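You operate a simulated robot arm through the tools that you are given. There is no shell and no other tool.

You are at the controls of a simulated robot arm. One attempt, no reset.

JOB
Iron the blue scarf at the heat on its label, then rest the iron and switch it off.
Fine: lay it in the middle of the board first; wait for the green lamp; leave the other scarves. Set down upright: iron.

It is judged by the outcome, as a careful person would: the job done as asked, and still so three seconds after it is handed in. It fails if anything else is knocked over, pushed out of place, dropped, spilled or broken.

ROBOT AND FRAMES
A 7-joint arm with a two-finger parallel gripper, fixed in place. Base frame: the origin is at the foot of the arm, x ahead of it, y to its left, z up. Readings come in mm, rad, newtons and seconds.
Its first joint turns from -2.601 to 2.601 rad. Payload 3.43 kg.
Tool frame: the origin (TCP) lies between the finger pads and is the grasp point; the fingertips stand 30 mm ahead of it; z points along the fingers, y is the line along which they close. Largest opening 94 mm; finger width 28, thickness 10; the body of the gripper, 50 by 96 mm, starts 55 mm behind the TCP.
Orientation is told as [roll, pitch, yaw] about the base's x, y, z axes, in that order, counted from this pose: with the fingers straight down and closing along the base's y, the tool's x points along the base's -x, its y along +y and its z along -z.

CONTROLS
- The arm moves only by the tool move_arm. Its argument "targets" is a list of rows, each a list of 3 entries, a list of its own where there are three numbers: the turn, a rotation vector about the base's x, y, z in units of 60 degrees (1.0 is 60 degrees), then the shift along the base's x, y, z in units of 250 mm (1.0 is 250 mm), then the closure, from 0 (fully open) to 1 (shut). In form: [[[wx, wy, wz], [dx, dy, dz], grip], ...]. A call has 1 to 20 rows; each row is the pose to reach, as a shift and turn from the pose commanded when the call began. A call with a number of a shift or a turn outside -1 to 1 is refused whole. A row lasts 0.2 s, in which the tool goes at most 50 mm and 0.15 rad; a call with a longer step from one row to the next is refused whole, and so is a gripper value outside its range. Where a pose cannot be reached the arm comes as near as it can. A force on the tool above 40 N (or 10 N above the force at the start of the call, whichever is more), or a blocked arm, ends the call early, and 0.2 s more pass. The fingers move at their own pace (about 45 mm/s each) and stop on an object; they squeeze with about 32 N. The grip force told is the motor's: it shows also when the fingers shut on nothing. Time passes only in rows, and 0.2 s behind the last, so rows that repeat a pose let the fingers close. The reply holds the time, the measured pose of the TCP, the force on the tool along the base axes, the opening and the grip force, in the units named above and with some noise, with the torque about the TCP (base axes, N m) and any sound that the robot's microphone picked up.
- Cameras (640 x 400 px; columns grow to the right, rows downward): "scene" is fixed at [50.1, -649.1, 1466.1]; the picture's right is [-0.19, -0.98, 0.00], its down [-0.78, 0.15, -0.61] and it looks along [0.60, -0.11, -0.79] (base axes); focal length 216 px, centre (320, 200). "wrist" rides on the gripper at [76, 14, -102] in the tool frame; the picture's right is [-0.18, 0.98, 0.00], its down [-0.75, -0.14, -0.64] and it looks along [-0.63, -0.12, 0.77] (tool axes); focal length 243 px, centre (320, 200). There is no depth. A picture from a camera that has moved, and an enlarged one, comes with that camera's place and axes in the base frame and with its lens.
- get_image(camera): a new picture of that camera. No time passes.
- inspect(camera, box): a new picture of the part [left, top, right, bottom] of that camera's present view, enlarged. No time passes.
- close_job(): hands the job in; it is judged then, once.

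Nothing tells you positions but the pictures and the camera data. Unless the task says otherwise, let go and move clear before handing in.

The tools are called after "Emit:" as name(argument=value, ...) on one line, values as JSON. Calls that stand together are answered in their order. move_arm: Moves the arm, as the interface text tells. Its arguments: {"type":"object","properties":{"targets":{"type":"array","items":{"type":"array"}}},"required":["targets"]} The other tools are called the same way: get_image (camera) takes a picture; inspect (camera, box) takes an enlarged picture of a part of a camera's view; close_job () hands the job in.

At the start:

```text
clock: 0.0
position: [771.6, -615.9, 1155.9]
ee_rot: [-0.001, 0.0, 0.0]
contact_force: [0.3, -0.1, -0.4]
wrist_torque: [-0.05, 0.0, -0.01]
gripper_width: 94.2
finger_force: 0.1
```

scene: 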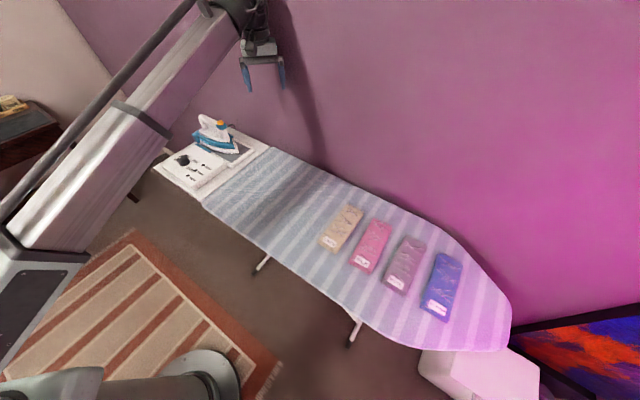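
wrist: 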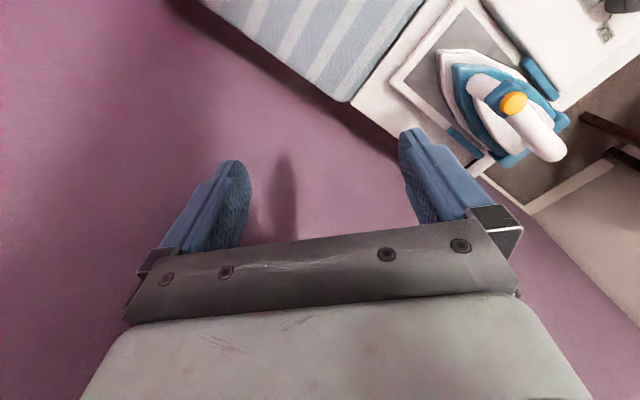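

I see an ironing board with four scarves (tan, pink, mauve, blue), an iron on a rest at the far-left end, and a panel or card beside it. I'll take closer looks at the iron, the panel and the scarf labels before moving.

Emit:
inspect(camera="scene", box=[140, 100, 280, 210])

Emit:
inspect(camera="scene", box=[310, 190, 480, 330])

Emit:
inspect(camera="scene", box=[410, 240, 470, 330])

Emit:
inspect(camera="wrist", box=[380, 0, 640, 220])

```text
3.64 times, centred on (210, 155) of scene
camera zoom: at [50.1, -649.1, 1466.1], right [-0.19, -0.98, 0.0], down [-0.78, 0.15, -0.61], along [0.6, -0.11, -0.79], focal length 787 px, centre (720, 364)
```

zoom: 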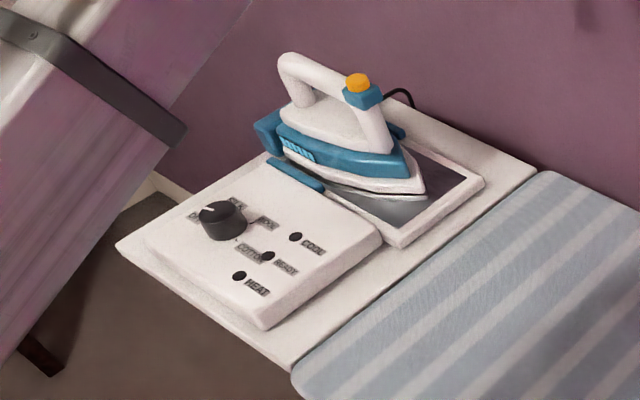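

```text
2.86 times, centred on (395, 260) of scene
camera zoom: at [50.1, -649.1, 1466.1], right [-0.19, -0.98, 0.0], down [-0.78, 0.15, -0.61], along [0.6, -0.11, -0.79], focal length 618 px, centre (106, 29)
```

zoom: 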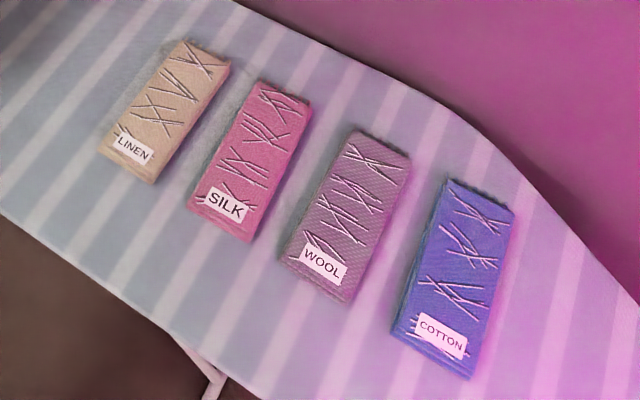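

```text
4.44 times, centred on (440, 285) of scene
camera zoom: at [50.1, -649.1, 1466.1], right [-0.19, -0.98, 0.0], down [-0.78, 0.15, -0.61], along [0.6, -0.11, -0.79], focal length 962 px, centre (-213, -178)
```

zoom: 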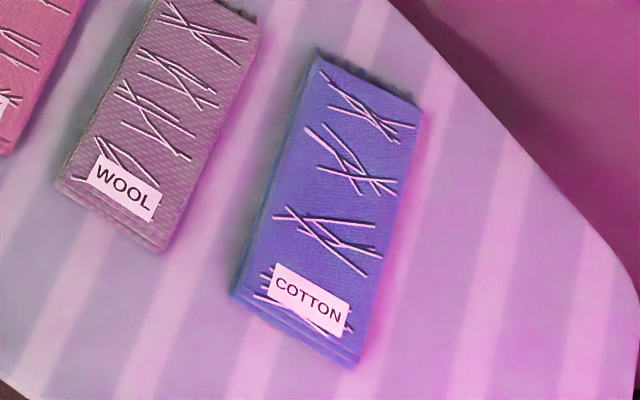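

```text
1.82 times, centred on (510, 110) of wrist
camera zoom: at [694.7, -602.4, 1259.4], right [0.18, 0.98, 0.0], down [0.75, -0.14, 0.64], along [0.63, -0.12, -0.77], focal length 441 px, centre (-26, 364)
```

zoom: 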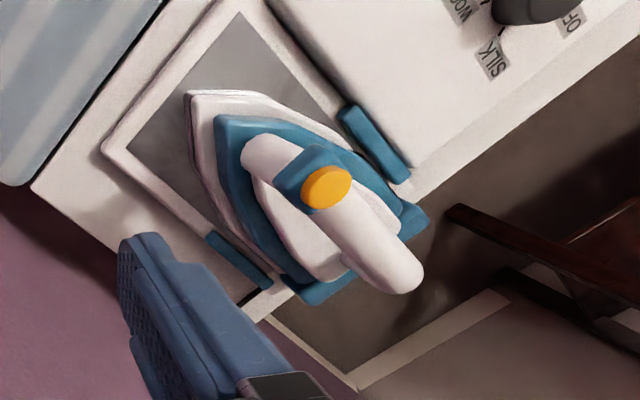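

The blue scarf is labelled COTTON. I estimate the board top at z≈870, with its long axis running diagonally towards -x,-y. Next I'll look closer at the free board area, the dial and the iron.

Emit:
inspect(camera="scene", box=[190, 130, 350, 240])

Emit:
inspect(camera="scene", box=[155, 140, 215, 195])

Emit:
inspect(camera="scene", box=[185, 105, 265, 165])

Emit:
inspect(camera="scene", box=[380, 220, 560, 400])

```text
3.64 times, centred on (270, 185) of scene
camera zoom: at [50.1, -649.1, 1466.1], right [-0.19, -0.98, 0.0], down [-0.78, 0.15, -0.61], along [0.6, -0.11, -0.79], focal length 787 px, centre (502, 254)
```

zoom: 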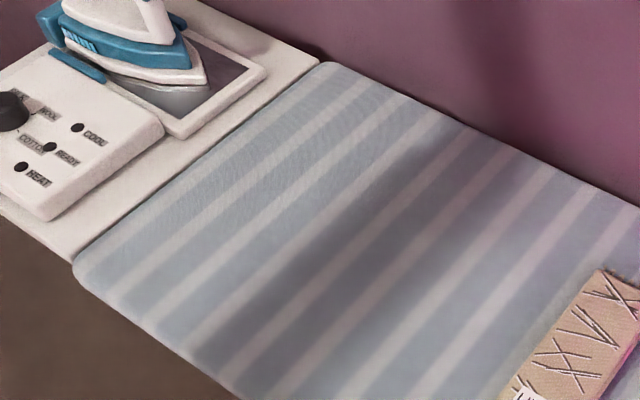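

```text
7.27 times, centred on (185, 168) of scene
camera zoom: at [50.1, -649.1, 1466.1], right [-0.19, -0.98, 0.0], down [-0.78, 0.15, -0.61], along [0.6, -0.11, -0.79], focal length 1574 px, centre (1302, 436)
```

zoom: 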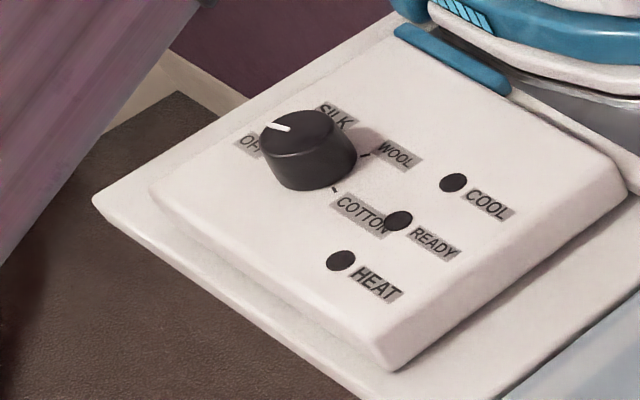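

```text
6.67 times, centred on (225, 135) of scene
camera zoom: at [50.1, -649.1, 1466.1], right [-0.19, -0.98, 0.0], down [-0.78, 0.15, -0.61], along [0.6, -0.11, -0.79], focal length 1443 px, centre (953, 633)
```

zoom: 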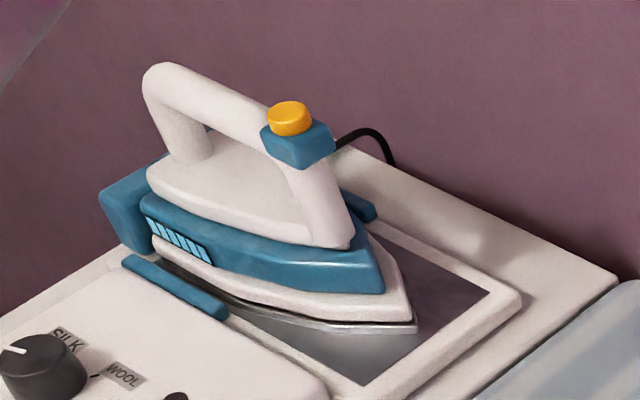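

```text
2.22 times, centred on (470, 310) of scene
camera zoom: at [50.1, -649.1, 1466.1], right [-0.19, -0.98, 0.0], down [-0.78, 0.15, -0.61], along [0.6, -0.11, -0.79], focal length 481 px, centre (-13, -44)
```

zoom: 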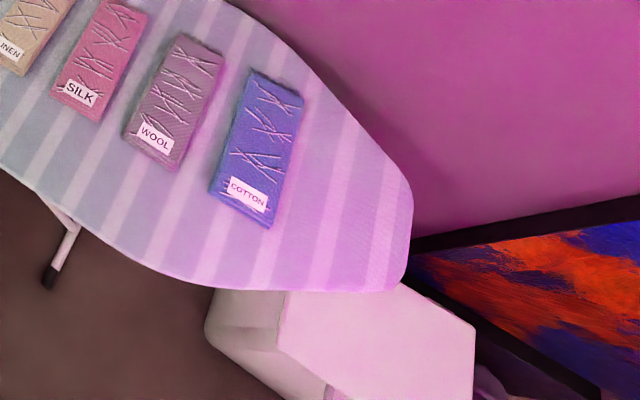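

The dial panel (OFF, SILK, WOOL, COTTON) and three lamps (COOL, READY, HEAT) sit next to the iron's rest. The blue scarf is centred near (159,-1000) and measures about 174x67 mm. I'll move the gripper at a safe height towards it, turned -45° so the fingers close across its width.

Emit:
move_arm(targets=[[[0, 0, -0.125], [-0.15, -0.055, 0], 0], [[0, 0, -0.25], [-0.3, -0.11, 0], 0], [[0, 0, -0.375], [-0.45, -0.165, 0], 0], [[0, 0, -0.5], [-0.6, -0.22, 0], 0], [[0, 0, -0.625], [-0.75, -0.275, 0], 0], [[0, 0, -0.75], [-0.9, -0.33, 0], 0]])

Emit:
move_arm(targets=[[[0, 0, 0], [-0.15, -0.055, 0], 0], [[0, 0, 0], [-0.3, -0.11, 0], 0], [[0, 0, 0], [-0.45, -0.165, 0], 0], [[0, 0, 0], [-0.6, -0.22, 0], 0], [[0, 0, 0], [-0.75, -0.275, 0], 0], [[0, 0, 0], [-0.9, -0.33, 0], 0]])

Emit:
move_arm(targets=[[[0, 0, 0], [-0.15, -0.055, 0], 0], [[0, 0, 0], [-0.3, -0.11, -0.04], 0], [[0, 0, 0], [-0.45, -0.165, -0.08], 0], [[0, 0, 0], [-0.6, -0.22, -0.12], 0], [[0, 0, 0], [-0.75, -0.275, -0.16], 0], [[0, 0, 0], [-0.9, -0.33, -0.2], 0]])

Emit:
get_image(camera="wrist")

Emit:
get_image(camera="scene")

```text
clock: 1.4
position: [547.0, -698.0, 1156.2]
ee_rot: [-0.001, 0.001, -0.785]
contact_force: [0.0, 0.7, 0.3]
wrist_torque: [-0.04, 0.01, 0.0]
gripper_width: 94.1
finger_force: 0.1
```

```text
clock: 2.8
position: [324.4, -779.6, 1154.9]
ee_rot: [0.0, -0.001, -0.783]
contact_force: [-0.4, 0.6, 0.7]
wrist_torque: [-0.01, 0.01, 0.01]
gripper_width: 93.8
finger_force: 0.1
```

```text
clock: 4.2
position: [97.9, -863.7, 1104.8]
ee_rot: [-0.001, 0.002, -0.784]
contact_force: [0.2, 1.1, -0.3]
wrist_torque: [0.01, 0.03, 0.01]
gripper_width: 94.2
finger_force: 0.0
```

```text
taken
camera wrist: at [52.0, -800.7, 1207.9], right [0.82, 0.57, 0.0], down [0.43, -0.63, 0.64], along [0.36, -0.53, -0.77], focal length 243 px, centre (320, 200)
```

wrist: 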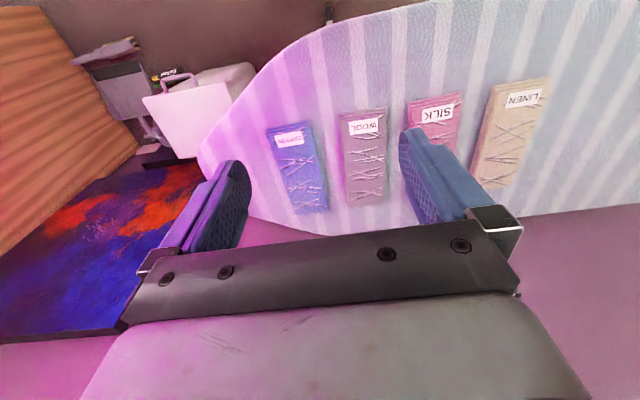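

```text
taken
```

scene: 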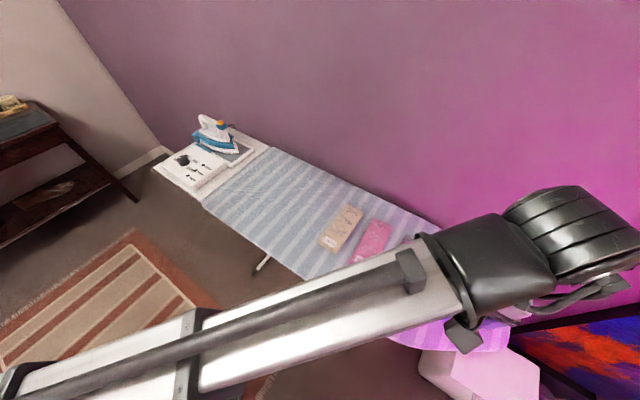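

The wrist camera now shows the four scarves, with the blue COTTON one towards the nose. I'll enlarge it to triangulate its corners.

Emit:
inspect(camera="wrist", box=[250, 110, 350, 220])

Emit:
inspect(camera="wrist", box=[190, 0, 570, 240])

```text
3.64 times, centred on (300, 165) of wrist
camera zoom: at [52.0, -800.7, 1207.9], right [0.82, 0.57, 0.0], down [0.43, -0.63, 0.64], along [0.36, -0.53, -0.77], focal length 882 px, centre (393, 327)
```

zoom: 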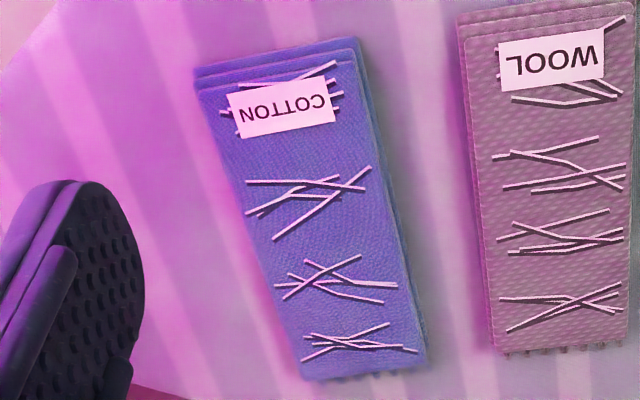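

```text
1.67 times, centred on (380, 120) of wrist
camera zoom: at [52.0, -800.7, 1207.9], right [0.82, 0.57, 0.0], down [0.43, -0.63, 0.64], along [0.36, -0.53, -0.77], focal length 404 px, centre (220, 333)
```

zoom: 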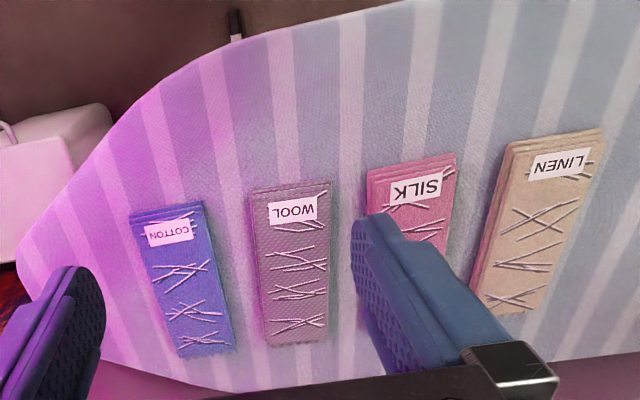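

I place the blue scarf's near (label) end at about (96,-940) and its far end at (216,-1062), about 65 mm wide. I'll move above a grip point 40 mm in from the near end and stop well above the board.

Emit:
move_arm(targets=[[[0, 0, 0], [0.022, -0.084, -0.12], 0], [[0, 0, 0], [0.044, -0.168, -0.24], 0], [[0, 0, 0], [0.066, -0.252, -0.36], 0], [[0, 0, 0], [0.088, -0.336, -0.48], 0], [[0, 0, 0], [0.11, -0.42, -0.6], 0], [[0, 0, 0], [0.11, -0.42, -0.6], 0]])

Emit:
get_image(camera="wrist")

Emit:
get_image(camera="scene")

```text
clock: 5.6
position: [125.6, -969.5, 955.3]
ee_rot: [0.002, 0.001, -0.784]
contact_force: [0.7, 0.6, -0.4]
wrist_torque: [0.0, 0.0, -0.02]
gripper_width: 94.0
finger_force: 0.0
```

```text
taken
camera wrist: at [79.9, -905.1, 1059.1], right [0.83, 0.56, 0.0], down [0.43, -0.63, 0.64], along [0.36, -0.53, -0.77], focal length 243 px, centre (320, 200)
```

wrist: 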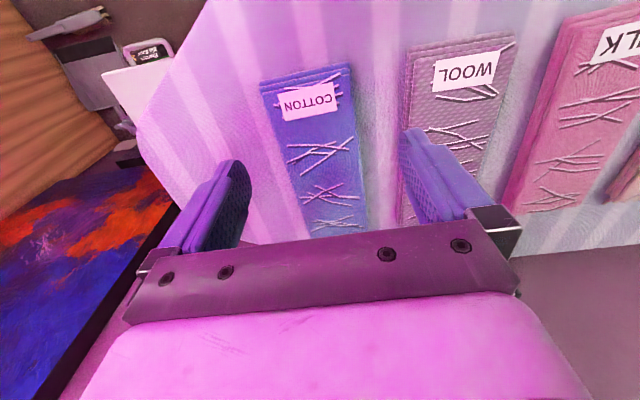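

```text
taken
```

scene: 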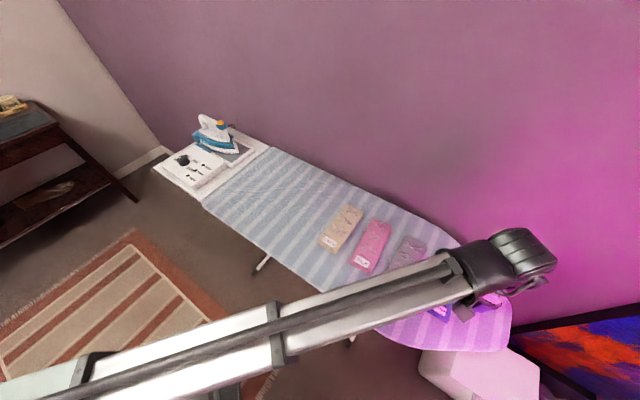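

The gripper is centred over the scarf to within about 3 mm. I'll lower it to just above the board and then descend in small steps, feeling for contact.

Emit:
move_arm(targets=[[[0, 0, 0], [-0.009, -0.009, -0.06], 0], [[0, 0, 0], [-0.009, -0.009, -0.12], 0], [[0, 0, 0], [-0.009, -0.009, -0.17], 0], [[0, 0, 0], [-0.009, -0.009, -0.17], 0]])

Emit:
get_image(camera="wrist")

```text
clock: 6.6
position: [122.2, -970.5, 912.8]
ee_rot: [0.0, 0.0, -0.784]
contact_force: [-1.1, -0.3, 1.3]
wrist_torque: [0.02, -0.02, 0.01]
gripper_width: 94.1
finger_force: 0.0
```

```text
taken
camera wrist: at [77.5, -907.3, 1016.8], right [0.83, 0.56, 0.0], down [0.43, -0.63, 0.64], along [0.36, -0.53, -0.77], focal length 243 px, centre (320, 200)
```

wrist: 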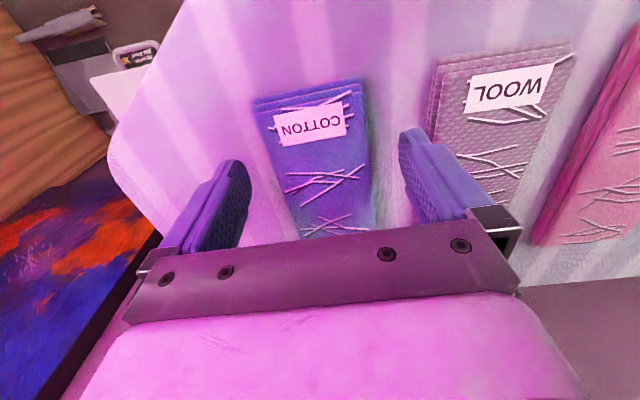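

The fingers straddle the scarf cleanly. I'm descending in small steps and watching the force.

Emit:
move_arm(targets=[[[0, 0, 0], [0, 0, -0.01], 0], [[0, 0, 0], [0, 0, -0.02], 0], [[0, 0, 0], [0, 0, -0.03], 0]])

Emit:
move_arm(targets=[[[0, 0, 0], [0, 0, -0.008], 0], [[0, 0, 0], [0, 0, -0.016], 0]])

```text
clock: 7.4
position: [122.7, -969.6, 905.3]
ee_rot: [0.0, -0.001, -0.787]
contact_force: [0.6, -0.1, 0.2]
wrist_torque: [0.02, 0.04, -0.02]
gripper_width: 94.0
finger_force: 0.0
```

```text
clock: 8.0
position: [122.3, -971.2, 901.6]
ee_rot: [0.001, 0.0, -0.786]
contact_force: [0.8, -0.1, 0.0]
wrist_torque: [-0.04, -0.01, 0.05]
gripper_width: 94.0
finger_force: 0.0
```

No contact yet with the fingertips at z≈872. I'm continuing down to find the board surface.

Emit:
move_arm(targets=[[[0, 0, 0], [0, 0, -0.006], 0], [[0, 0, 0], [0, 0, -0.012], 0]])

Emit:
inspect(camera="wrist", box=[180, 60, 460, 260])

```text
clock: 8.6
position: [121.7, -970.4, 898.7]
ee_rot: [0.001, 0.0, -0.786]
contact_force: [-0.2, 0.0, 0.4]
wrist_torque: [0.01, 0.01, -0.02]
gripper_width: 94.0
finger_force: 0.1
```

```text
2.00 times, centred on (320, 160) of wrist
camera zoom: at [77.4, -907.3, 1002.3], right [0.83, 0.56, 0.0], down [0.43, -0.63, 0.64], along [0.36, -0.53, -0.77], focal length 485 px, centre (320, 280)
```

zoom: 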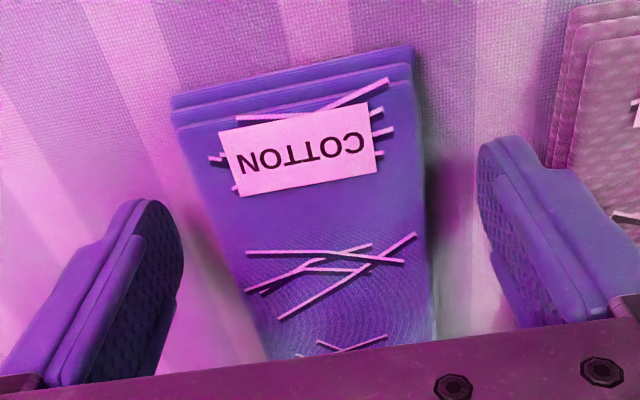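

There's still no contact, so I'll go a little further down.

Emit:
move_arm(targets=[[[0, 0, 0], [0, 0, -0.006], 0], [[0, 0, 0], [0, 0, -0.012], 0], [[0, 0, 0], [0, 0, -0.018], 0]])

```text
clock: 9.4
position: [122.3, -970.1, 894.3]
ee_rot: [0.0, 0.0, -0.785]
contact_force: [0.1, 0.2, 0.7]
wrist_torque: [-0.01, 0.0, 0.0]
gripper_width: 94.1
finger_force: 0.1
```

Emit:
move_arm(targets=[[[0, 0, 0], [0, 0, -0.006], 0], [[0, 0, 0], [0, 0, -0.012], 0]])

Emit:
inspect(camera="wrist", box=[180, 60, 460, 260])

```text
clock: 10.0
position: [121.7, -970.1, 891.4]
ee_rot: [0.0, -0.002, -0.785]
contact_force: [-0.3, -0.5, 0.0]
wrist_torque: [-0.01, -0.01, -0.01]
gripper_width: 94.0
finger_force: 0.0
```

```text
2.00 times, centred on (320, 160) of wrist
camera zoom: at [77.5, -907.4, 995.0], right [0.83, 0.56, 0.0], down [0.43, -0.63, 0.64], along [0.36, -0.53, -0.77], focal length 485 px, centre (320, 280)
```

zoom: 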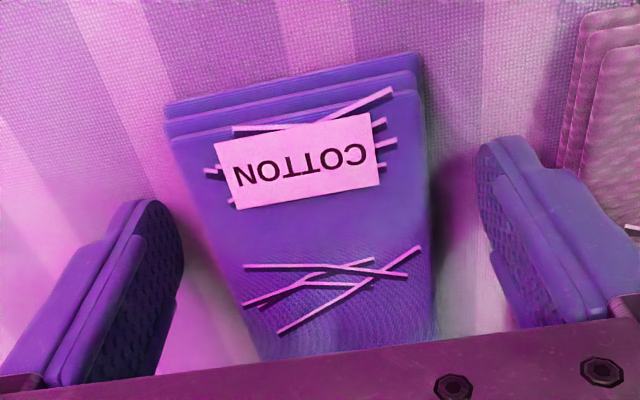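

Emit:
move_arm(targets=[[[0, 0, 0], [0, 0, -0.006], 0], [[0, 0, 0], [0, 0, -0.012], 0], [[0, 0, 0], [0, 0, -0.018], 0]])

```text
clock: 10.8
position: [121.7, -970.5, 890.5]
ee_rot: [0.0, -0.003, -0.785]
contact_force: [2.3, -2.9, 33.4]
wrist_torque: [1.37, -0.9, -0.15]
gripper_width: 93.2
finger_force: 0.1
```

The fingertips touched the board, so its top is at z≈860.5. I'll raise slightly and close gently on the scarf's sides.

Emit:
move_arm(targets=[[[0, 0, 0], [0, 0, 0.02], 0], [[0, 0, 0], [0, 0, 0.02], 0], [[0, 0, 0], [0, 0, 0.02], 0.5], [[0, 0, 0], [0, 0, 0.02], 0.5], [[0, 0, 0], [0, 0, 0.02], 0.5], [[0, 0, 0], [0, 0, 0.02], 0.5]])

Emit:
inspect(camera="wrist", box=[180, 60, 460, 260])

```text
clock: 12.2
position: [123.0, -970.2, 892.2]
ee_rot: [0.001, -0.001, -0.784]
contact_force: [-0.3, -0.4, -0.4]
wrist_torque: [0.07, 0.02, 0.0]
gripper_width: 68.8
finger_force: 32.0
```

```text
2.00 times, centred on (320, 160) of wrist
camera zoom: at [77.3, -907.3, 995.2], right [0.83, 0.56, 0.0], down [0.43, -0.63, 0.64], along [0.36, -0.53, -0.77], focal length 485 px, centre (320, 280)
```

zoom: 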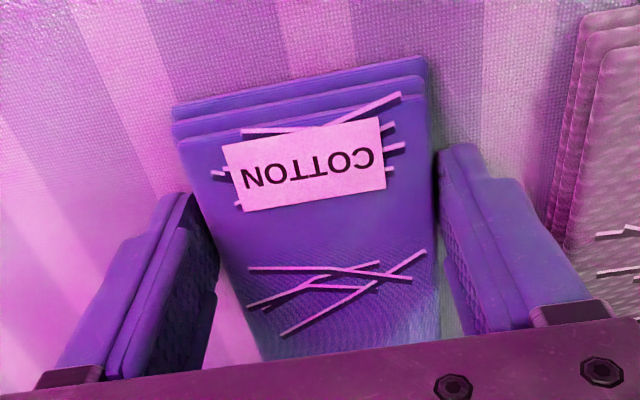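

The grip is firm at 68.8 mm and 32 N. I'll lift and check that the scarf comes along.

Emit:
move_arm(targets=[[[0, 0, 0], [0, 0, 0.03], 0.6], [[0, 0, 0], [0, 0, 0.08], 0.6], [[0, 0, 0], [0, 0, 0.15], 0.6], [[0, 0, 0], [0, 0, 0.25], 0.6], [[0, 0, 0], [0, 0, 0.35], 0.6], [[0, 0, 0], [0, 0, 0.4], 0.6]])

Emit:
get_image(camera="wrist")

Emit:
get_image(camera="scene")

```text
clock: 13.6
position: [121.5, -970.2, 991.1]
ee_rot: [0.001, 0.0, -0.786]
contact_force: [-0.2, 0.4, 0.1]
wrist_torque: [0.06, 0.05, -0.01]
gripper_width: 68.9
finger_force: 32.1
```

```text
taken
camera wrist: at [77.0, -907.5, 1095.5], right [0.83, 0.56, 0.0], down [0.43, -0.63, 0.64], along [0.36, -0.53, -0.77], focal length 243 px, centre (320, 200)
```

wrist: 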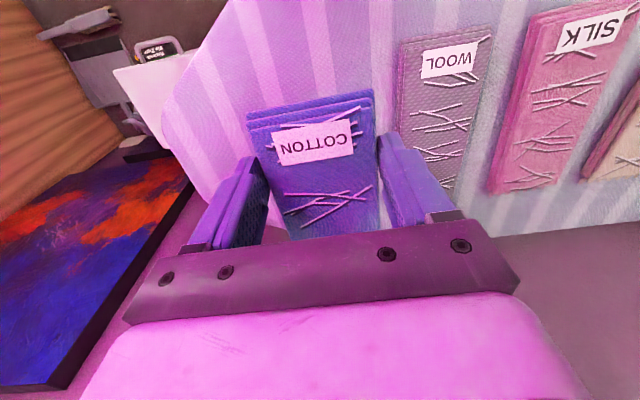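

```text
taken
```

scene: 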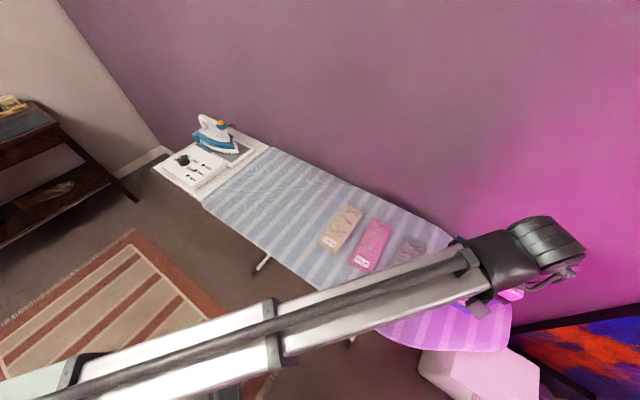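

The scarf is lifted securely. The board's centre line lies at perpendicular distance ≈818 from the base. The clear middle region between the rest and the tan scarf is around (518,-638). I'll carry the scarf there at height.

Emit:
move_arm(targets=[[[0, 0, 0], [0.06, 0.061, 0], 0.6], [[0, 0, 0], [0.18, 0.184, 0], 0.6], [[0, 0, 0], [0.3, 0.306, 0], 0.6], [[0, 0, 0], [0.42, 0.428, 0], 0.6], [[0, 0, 0], [0.54, 0.55, 0], 0.6], [[0, 0, 0], [0.66, 0.672, 0], 0.6], [[0, 0, 0], [0.72, 0.734, 0], 0.6]])

Emit:
move_arm(targets=[[[0, 0, 0], [0.06, 0.061, 0], 0.6], [[0, 0, 0], [0.18, 0.184, 0], 0.6], [[0, 0, 0], [0.3, 0.306, 0], 0.6], [[0, 0, 0], [0.42, 0.428, 0], 0.6], [[0, 0, 0], [0.54, 0.55, 0], 0.6], [[0, 0, 0], [0.66, 0.672, 0], 0.6], [[0, 0, 0], [0.72, 0.734, 0], 0.6]])

Emit:
get_image(camera="wrist")

Emit:
get_image(camera="scene")

```text
clock: 15.2
position: [301.1, -785.3, 991.1]
ee_rot: [-0.001, 0.0, -0.783]
contact_force: [0.1, -0.7, -1.2]
wrist_torque: [0.02, 0.03, -0.04]
gripper_width: 68.9
finger_force: 32.0
```

```text
clock: 16.8
position: [483.0, -602.7, 991.6]
ee_rot: [0.0, 0.0, -0.785]
contact_force: [1.5, 1.2, -0.4]
wrist_torque: [0.05, 0.05, -0.02]
gripper_width: 69.1
finger_force: 31.5
```

```text
taken
camera wrist: at [437.9, -540.3, 1095.1], right [0.83, 0.56, 0.0], down [0.43, -0.63, 0.64], along [0.36, -0.53, -0.77], focal length 243 px, centre (320, 200)
```

wrist: 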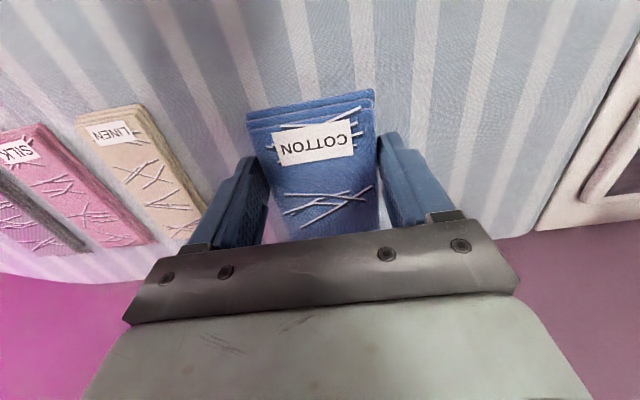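

```text
taken
```

scene: 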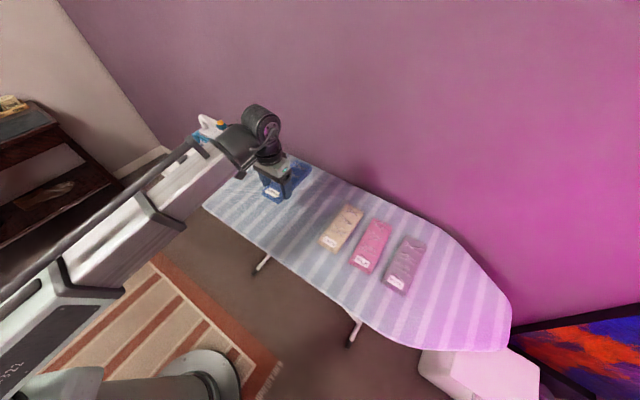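

The scarf is over the middle of the clear board. I'll lower it gently to the height where I gripped it.

Emit:
move_arm(targets=[[[0, 0, 0], [0, 0, -0.08], 0.6], [[0, 0, 0], [0, 0, -0.2], 0.6], [[0, 0, 0], [0, 0, -0.3], 0.6], [[0, 0, 0], [0, 0, -0.36], 0.6], [[0, 0, 0], [0, 0, -0.375], 0.6], [[0, 0, 0], [0, 0, -0.385], 0.6], [[0, 0, 0], [0, 0, -0.393], 0.6]])

Emit:
get_image(camera="wrist")

Emit:
inspect(camera="scene", box=[200, 120, 400, 250])

```text
clock: 18.4
position: [482.8, -603.5, 893.6]
ee_rot: [-0.002, 0.0, -0.786]
contact_force: [0.0, 0.5, -0.3]
wrist_torque: [0.05, 0.0, 0.02]
gripper_width: 68.9
finger_force: 32.3
```

```text
taken
camera wrist: at [437.6, -540.7, 997.3], right [0.83, 0.56, 0.0], down [0.43, -0.63, 0.64], along [0.36, -0.53, -0.77], focal length 243 px, centre (320, 200)
```

wrist: 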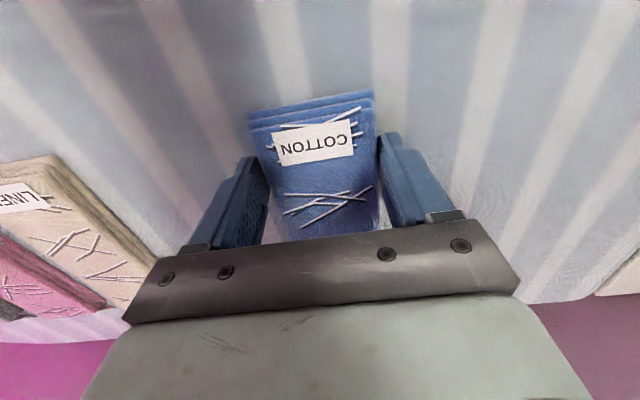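

```text
3.08 times, centred on (300, 185) of scene
camera zoom: at [50.1, -649.1, 1466.1], right [-0.19, -0.98, 0.0], down [-0.78, 0.15, -0.61], along [0.6, -0.11, -0.79], focal length 666 px, centre (382, 246)
```

zoom: 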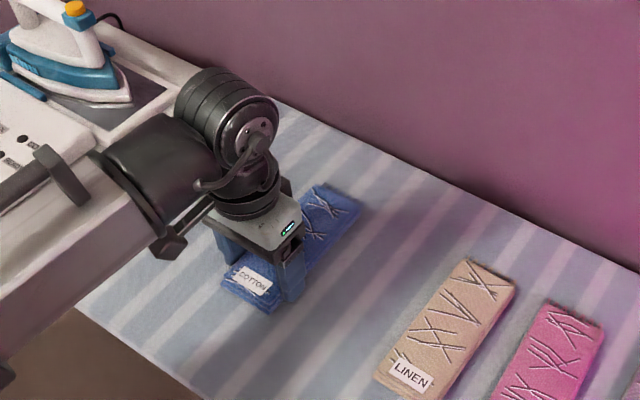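

The scarf is just above the board. I'll lower the last 2 mm, open the fingers and rise.

Emit:
move_arm(targets=[[[0, 0, 0], [0, 0, -0.004], 0.6], [[0, 0, 0], [0, 0, -0.008], 0.6]])

Emit:
move_arm(targets=[[[0, 0, 0], [0, 0, 0], 0.4], [[0, 0, 0], [0, 0, 0], 0.2], [[0, 0, 0], [0, 0, 0], 0], [[0, 0, 0], [0, 0, 0], 0], [[0, 0, 0], [0, 0, 0], 0], [[0, 0, 0], [0, 0, 0.03], 0], [[0, 0, 0], [0, 0, 0.1], 0], [[0, 0, 0], [0, 0, 0.25], 0], [[0, 0, 0], [0, 0, 0.4], 0], [[0, 0, 0], [0, 0, 0.55], 0], [[0, 0, 0], [0, 0, 0.7], 0]])

Emit:
get_image(camera="wrist")

Emit:
get_image(camera="scene")

```text
clock: 19.0
position: [483.0, -604.0, 892.4]
ee_rot: [0.0, 0.0, -0.786]
contact_force: [0.0, 0.0, -0.3]
wrist_torque: [0.03, 0.02, -0.04]
gripper_width: 69.2
finger_force: 31.6
```

```text
clock: 21.4
position: [481.7, -603.8, 1066.7]
ee_rot: [0.001, -0.001, -0.785]
contact_force: [0.5, -0.1, -1.1]
wrist_torque: [0.01, 0.01, -0.03]
gripper_width: 94.3
finger_force: 0.1
```

```text
taken
camera wrist: at [437.7, -541.1, 1170.9], right [0.83, 0.56, 0.0], down [0.43, -0.63, 0.64], along [0.36, -0.53, -0.77], focal length 243 px, centre (320, 200)
```

wrist: 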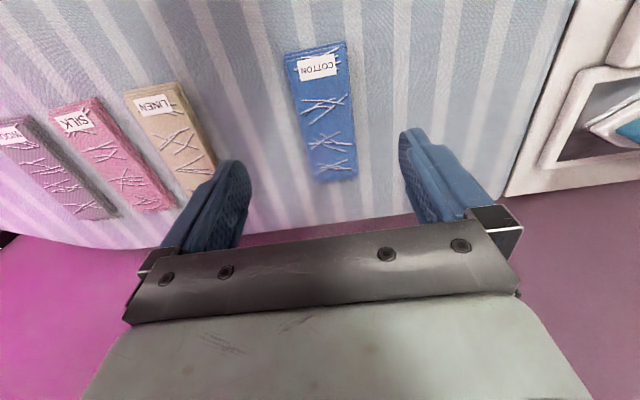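

```text
taken
```

scene: 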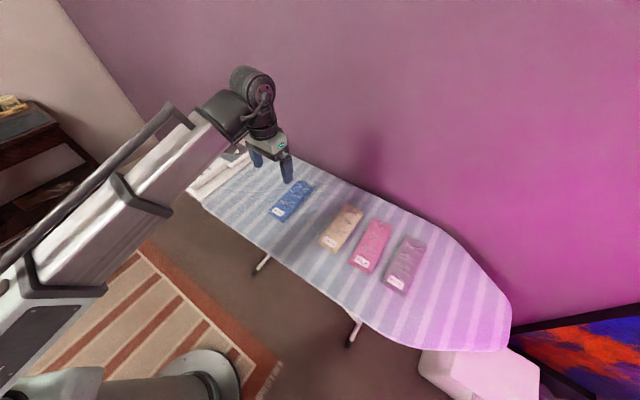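

The scarf lies flat in the clear middle of the board, and the others are untouched. Next I'll move to look down at the dial panel.

Emit:
move_arm(targets=[[[0, 0, 0.125], [0.0387, 0.132, 0.022], 0], [[0, 0, 0.25], [0.0773, 0.264, 0.044], 0], [[0, 0, 0.375], [0.116, 0.396, 0.066], 0], [[0, 0, 0.5], [0.155, 0.528, 0.088], 0], [[0, 0, 0.625], [0.193, 0.66, 0.11], 0], [[0, 0, 0.75], [0.232, 0.792, 0.132], 0]])

Emit:
move_arm(targets=[[[0, 0, 0], [0.0464, 0.1584, 0], 0], [[0, 0, 0], [0.0928, 0.3168, 0], 0], [[0, 0, 0], [0.1392, 0.4752, 0], 0], [[0, 0, 0], [0.1856, 0.6336, 0], 0], [[0, 0, 0], [0.232, 0.792, 0], 0]])

Emit:
get_image(camera="wrist")

Emit:
get_image(camera="scene")

```text
clock: 22.8
position: [540.7, -405.3, 1098.5]
ee_rot: [0.0, -0.003, 0.001]
contact_force: [0.3, -0.5, 0.3]
wrist_torque: [0.01, -0.04, -0.02]
gripper_width: 93.8
finger_force: 0.1
```

```text
clock: 23.2
position: [550.1, -376.8, 1098.9]
ee_rot: [-0.009, -0.004, 0.02]
contact_force: [-3.8, -11.6, -0.3]
wrist_torque: [1.42, -0.46, 1.05]
gripper_width: 94.0
finger_force: 0.1
stopped in row 1: the force on the tool passed its limit at 75 N (the readings are from after the stop); the commanded pose is now the measured one
```

```text
taken
camera wrist: at [472.5, -363.9, 1201.5], right [0.16, 0.99, -0.01], down [0.75, -0.12, 0.65], along [0.64, -0.11, -0.76], focal length 243 px, centre (320, 200)
```

wrist: 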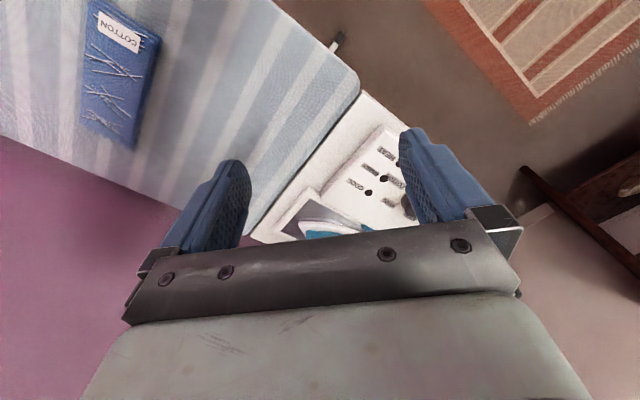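

```text
taken
```

scene: 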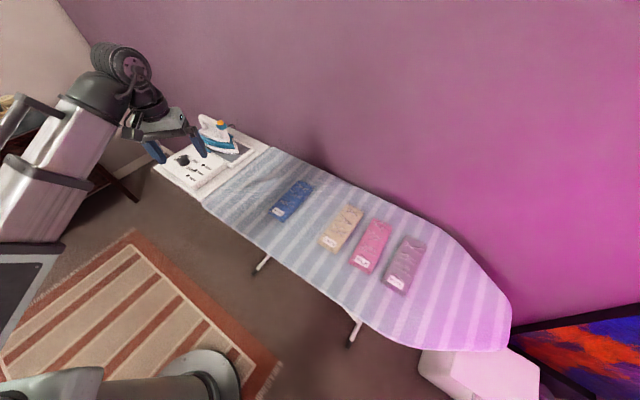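

The arm stopped unexpectedly at about (550,-377,1099), apparently touching something near the camera mount. Before moving further I'll look closely at what is around the gripper.

Emit:
inspect(camera="scene", box=[0, 30, 260, 210])

Emit:
inspect(camera="wrist", box=[230, 60, 540, 260])

```text
2.22 times, centred on (130, 120) of scene
camera zoom: at [50.1, -649.1, 1466.1], right [-0.19, -0.98, 0.0], down [-0.78, 0.15, -0.61], along [0.6, -0.11, -0.79], focal length 481 px, centre (742, 378)
```

zoom: 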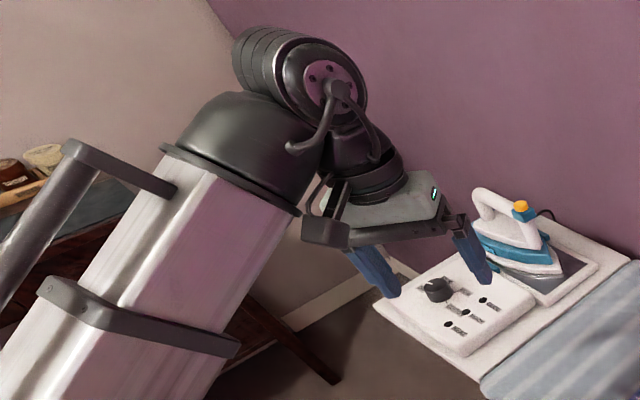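

```text
2.00 times, centred on (385, 160) of wrist
camera zoom: at [472.5, -363.9, 1201.5], right [0.16, 0.99, -0.01], down [0.75, -0.12, 0.65], along [0.64, -0.11, -0.76], focal length 485 px, centre (190, 280)
```

zoom: 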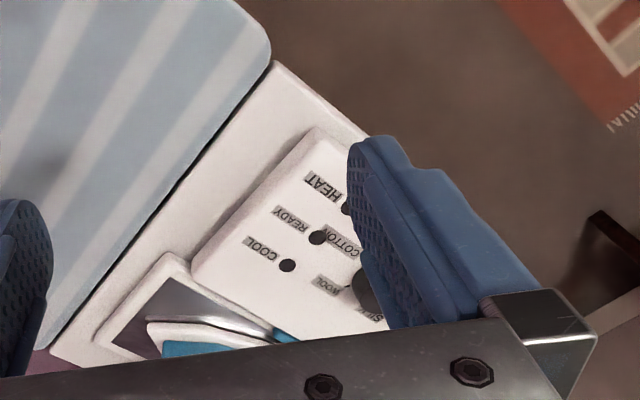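

The arm folded too far and its wrist camera mount touched its own forearm; nothing in the scene was hit. I'll back outward and turn the tool to +45°, which swings the camera mount clear and still views the panel.

Emit:
move_arm(targets=[[[0, 0, 0], [0.08, -0.06, 0], 0], [[0, 0, 0], [0.2, -0.12, 0], 0], [[0, 0, 0.12], [0.28, -0.06, 0], 0], [[0, 0, 0.24], [0.34, 0, 0], 0], [[0, 0, 0.36], [0.38, 0.06, 0], 0], [[0, 0, 0.48], [0.38, 0.1, 0], 0], [[0, 0, 0.6], [0.38, 0.12, 0], 0], [[0, 0, 0.73], [0.38, 0.12, 0], 0]])

Emit:
get_image(camera="wrist")

Emit:
inspect(camera="scene", box=[60, 30, 320, 210])

```text
clock: 25.0
position: [645.3, -346.0, 1098.1]
ee_rot: [-0.008, -0.004, 0.785]
contact_force: [0.4, -0.1, 0.5]
wrist_torque: [0.01, -0.02, -0.04]
gripper_width: 94.3
finger_force: 0.0
```

```text
taken
camera wrist: at [579.5, -390.4, 1201.6], right [-0.57, 0.82, -0.01], down [0.63, 0.43, 0.65], along [0.54, 0.36, -0.76], focal length 243 px, centre (320, 200)
```

wrist: 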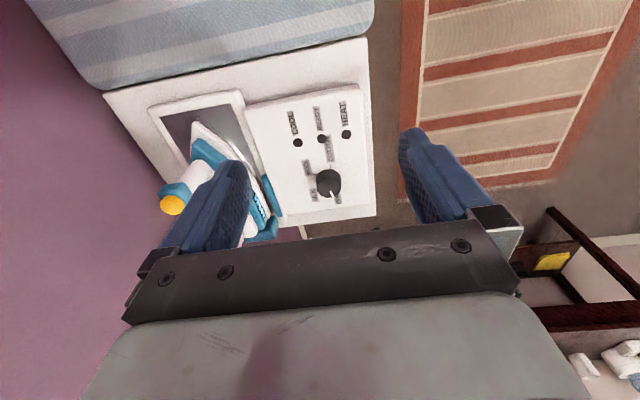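

```text
2.22 times, centred on (190, 120) of scene
camera zoom: at [50.1, -649.1, 1466.1], right [-0.19, -0.98, 0.0], down [-0.78, 0.15, -0.61], along [0.6, -0.11, -0.79], focal length 481 px, centre (609, 378)
```

zoom: 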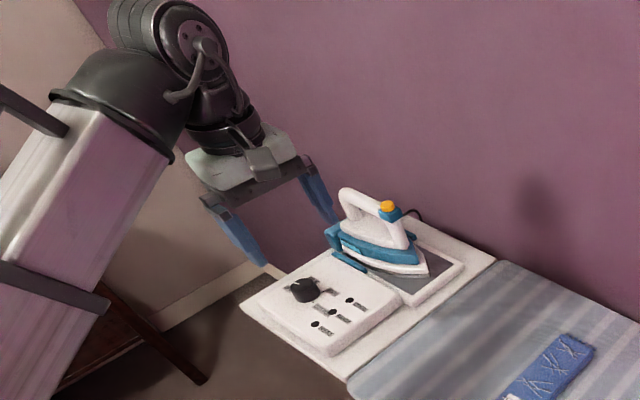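

Now clear, with a good view of the panel. I'll enlarge the dial and the iron.

Emit:
inspect(camera="wrist", box=[240, 80, 390, 230])

Emit:
inspect(camera="wrist", box=[290, 140, 370, 220])

Emit:
inspect(camera="wrist", box=[100, 70, 300, 250])

```text
2.67 times, centred on (315, 155) of wrist
camera zoom: at [579.5, -390.4, 1201.6], right [-0.57, 0.82, -0.01], down [0.63, 0.43, 0.65], along [0.54, 0.36, -0.76], focal length 647 px, centre (333, 320)
```

zoom: 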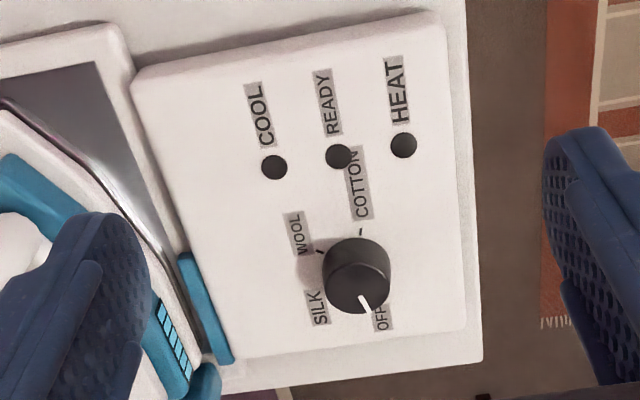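

```text
5.00 times, centred on (330, 180) of wrist
camera zoom: at [579.5, -390.4, 1201.6], right [-0.57, 0.82, -0.01], down [0.63, 0.43, 0.65], along [0.54, 0.36, -0.76], focal length 1213 px, centre (270, 300)
```

zoom: 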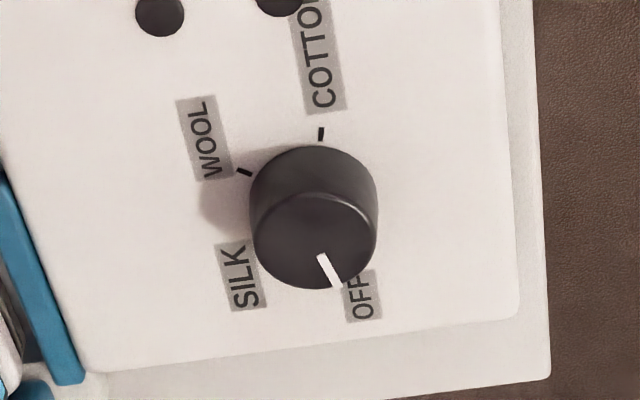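

```text
2.22 times, centred on (200, 160) of wrist
camera zoom: at [579.5, -390.4, 1201.6], right [-0.57, 0.82, -0.01], down [0.63, 0.43, 0.65], along [0.54, 0.36, -0.76], focal length 539 px, centre (587, 289)
```

zoom: 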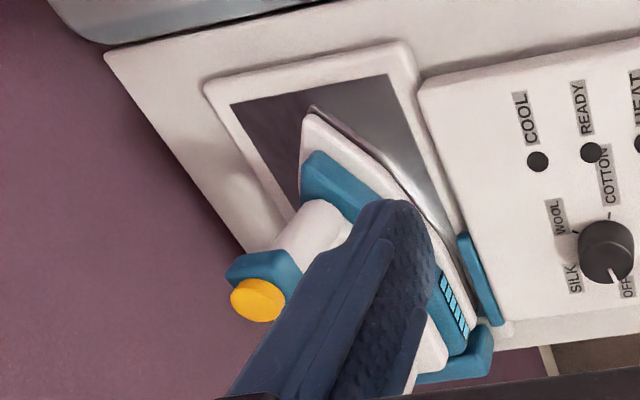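

The dial points at OFF. Going clockwise from above come SILK, WOOL, then COTTON, roughly 200° round. I place the knob at about (748,-262), with its top at z≈929 and the panel at ≈901. I'll move above it, turning to yaw ≈85° so there is room to rotate clockwise.

Emit:
move_arm(targets=[[[0, 0, 0.13], [0.08, 0.06, -0.04], 0], [[0, 0, 0.26], [0.16, 0.13, -0.1], 0], [[0, 0, 0.39], [0.24, 0.2, -0.16], 0], [[0, 0, 0.52], [0.32, 0.27, -0.22], 0], [[0, 0, 0.65], [0.411, 0.336, -0.28], 0], [[0, 0, 0.667], [0.411, 0.336, -0.3], 0]])

Emit:
get_image(camera="wrist")

Emit:
inspect(camera="scene", box=[60, 30, 320, 210])

```text
clock: 26.4
position: [748.3, -262.3, 1023.9]
ee_rot: [-0.008, -0.004, 1.484]
contact_force: [-0.3, 0.2, 0.0]
wrist_torque: [0.02, -0.01, -0.01]
gripper_width: 94.2
finger_force: 0.0
```

```text
taken
camera wrist: at [725.5, -338.3, 1126.3], right [-0.96, 0.27, -0.01], down [0.2, 0.74, 0.65], along [0.18, 0.62, -0.76], focal length 243 px, centre (320, 200)
```

wrist: 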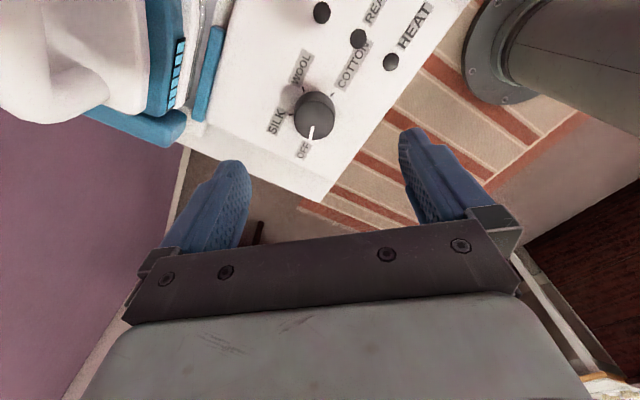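

```text
2.22 times, centred on (190, 120) of scene
camera zoom: at [50.1, -649.1, 1466.1], right [-0.19, -0.98, 0.0], down [-0.78, 0.15, -0.61], along [0.6, -0.11, -0.79], focal length 481 px, centre (609, 378)
```

zoom: 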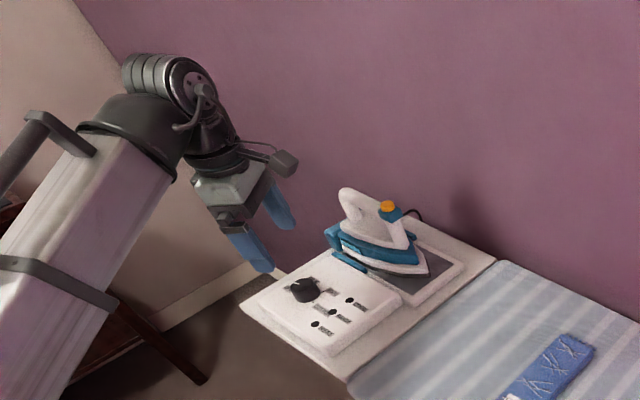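

Emit:
inspect(camera="wrist", box=[255, 40, 375, 170])

Emit:
inspect(camera="wrist", box=[0, 0, 240, 200])

```text
3.08 times, centred on (315, 105) of wrist
camera zoom: at [725.5, -338.3, 1126.3], right [-0.96, 0.27, -0.01], down [0.2, 0.74, 0.65], along [0.18, 0.62, -0.76], focal length 746 px, centre (335, 492)
```

zoom: 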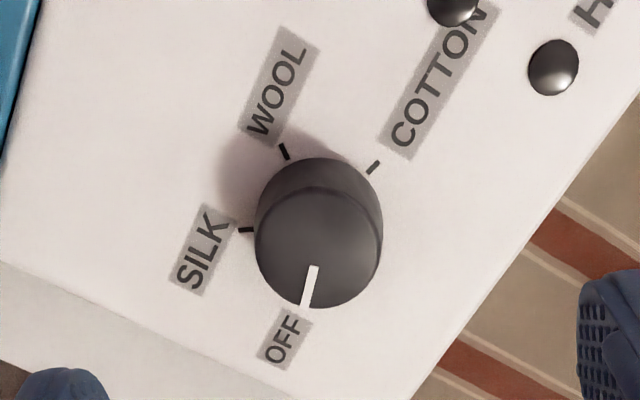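

```text
2.00 times, centred on (120, 100) of wrist
camera zoom: at [725.5, -338.3, 1126.3], right [-0.96, 0.27, -0.01], down [0.2, 0.74, 0.65], along [0.18, 0.62, -0.76], focal length 485 px, centre (720, 400)
```

zoom: 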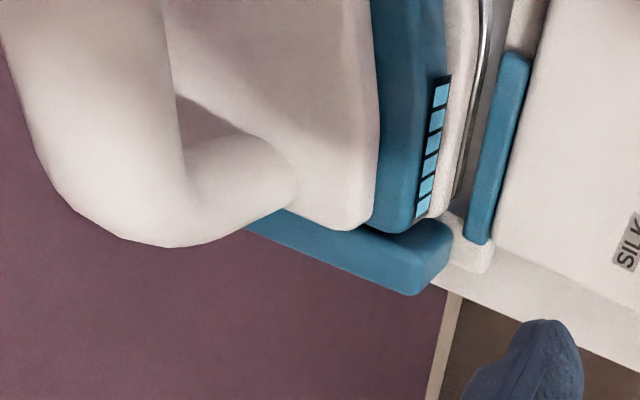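

I can see the ticks clearly: SILK, WOOL and COTTON are 70° apart around a knob centred at about (753,-261). COTTON is therefore about -210° from OFF. I'll lower the open fingers around the knob.

Emit:
move_arm(targets=[[[0, 0, 0], [0.021, 0.003, -0.08], 0], [[0, 0, 0], [0.021, 0.003, -0.2], 0], [[0, 0, 0], [0.021, 0.003, -0.28], 0], [[0, 0, 0], [0.021, 0.003, -0.32], 0], [[0, 0, 0], [0.021, 0.003, -0.34], 0], [[0, 0, 0], [0.021, 0.003, -0.34], 0]])

Emit:
get_image(camera="wrist")

Emit:
inspect(camera="scene", box=[100, 80, 280, 210])

```text
clock: 27.8
position: [753.2, -261.6, 938.1]
ee_rot: [-0.008, -0.004, 1.482]
contact_force: [0.6, -0.2, -0.8]
wrist_torque: [0.0, 0.01, -0.05]
gripper_width: 94.1
finger_force: 0.0
```

```text
taken
camera wrist: at [730.3, -337.8, 1041.6], right [-0.96, 0.27, -0.01], down [0.2, 0.74, 0.65], along [0.18, 0.62, -0.76], focal length 243 px, centre (320, 200)
```

wrist: 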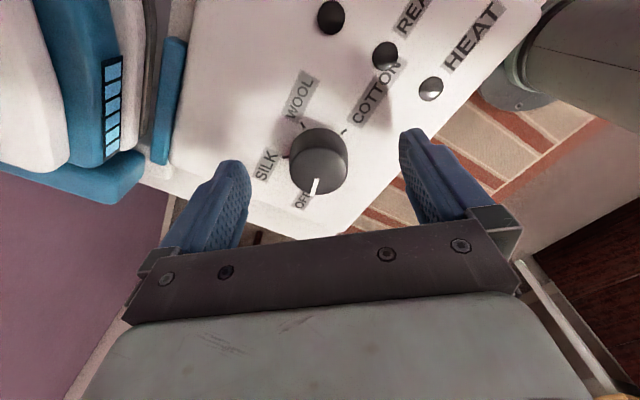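

```text
3.08 times, centred on (190, 145) of scene
camera zoom: at [50.1, -649.1, 1466.1], right [-0.19, -0.98, 0.0], down [-0.78, 0.15, -0.61], along [0.6, -0.11, -0.79], focal length 666 px, centre (720, 369)
```

zoom: 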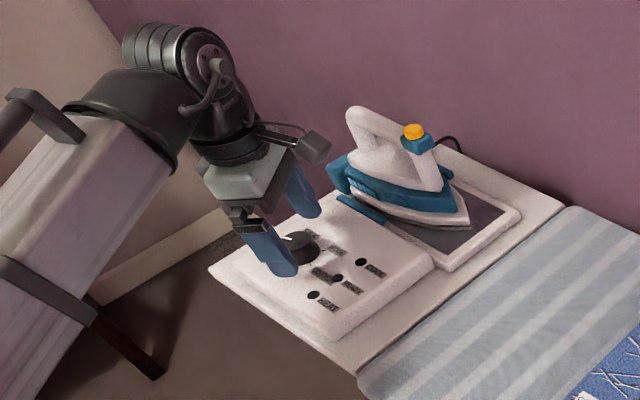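

Emit:
inspect(camera="wrist", box=[240, 90, 400, 230])

```text
2.86 times, centred on (320, 160) of wrist
camera zoom: at [730.3, -337.8, 1041.6], right [-0.96, 0.27, -0.01], down [0.2, 0.74, 0.65], along [0.18, 0.62, -0.76], focal length 693 px, centre (320, 314)
```

zoom: 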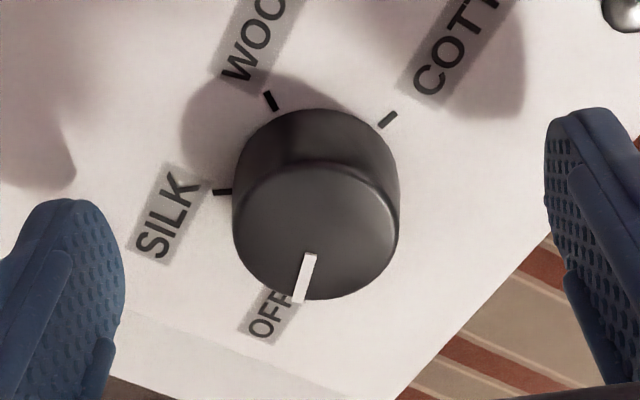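

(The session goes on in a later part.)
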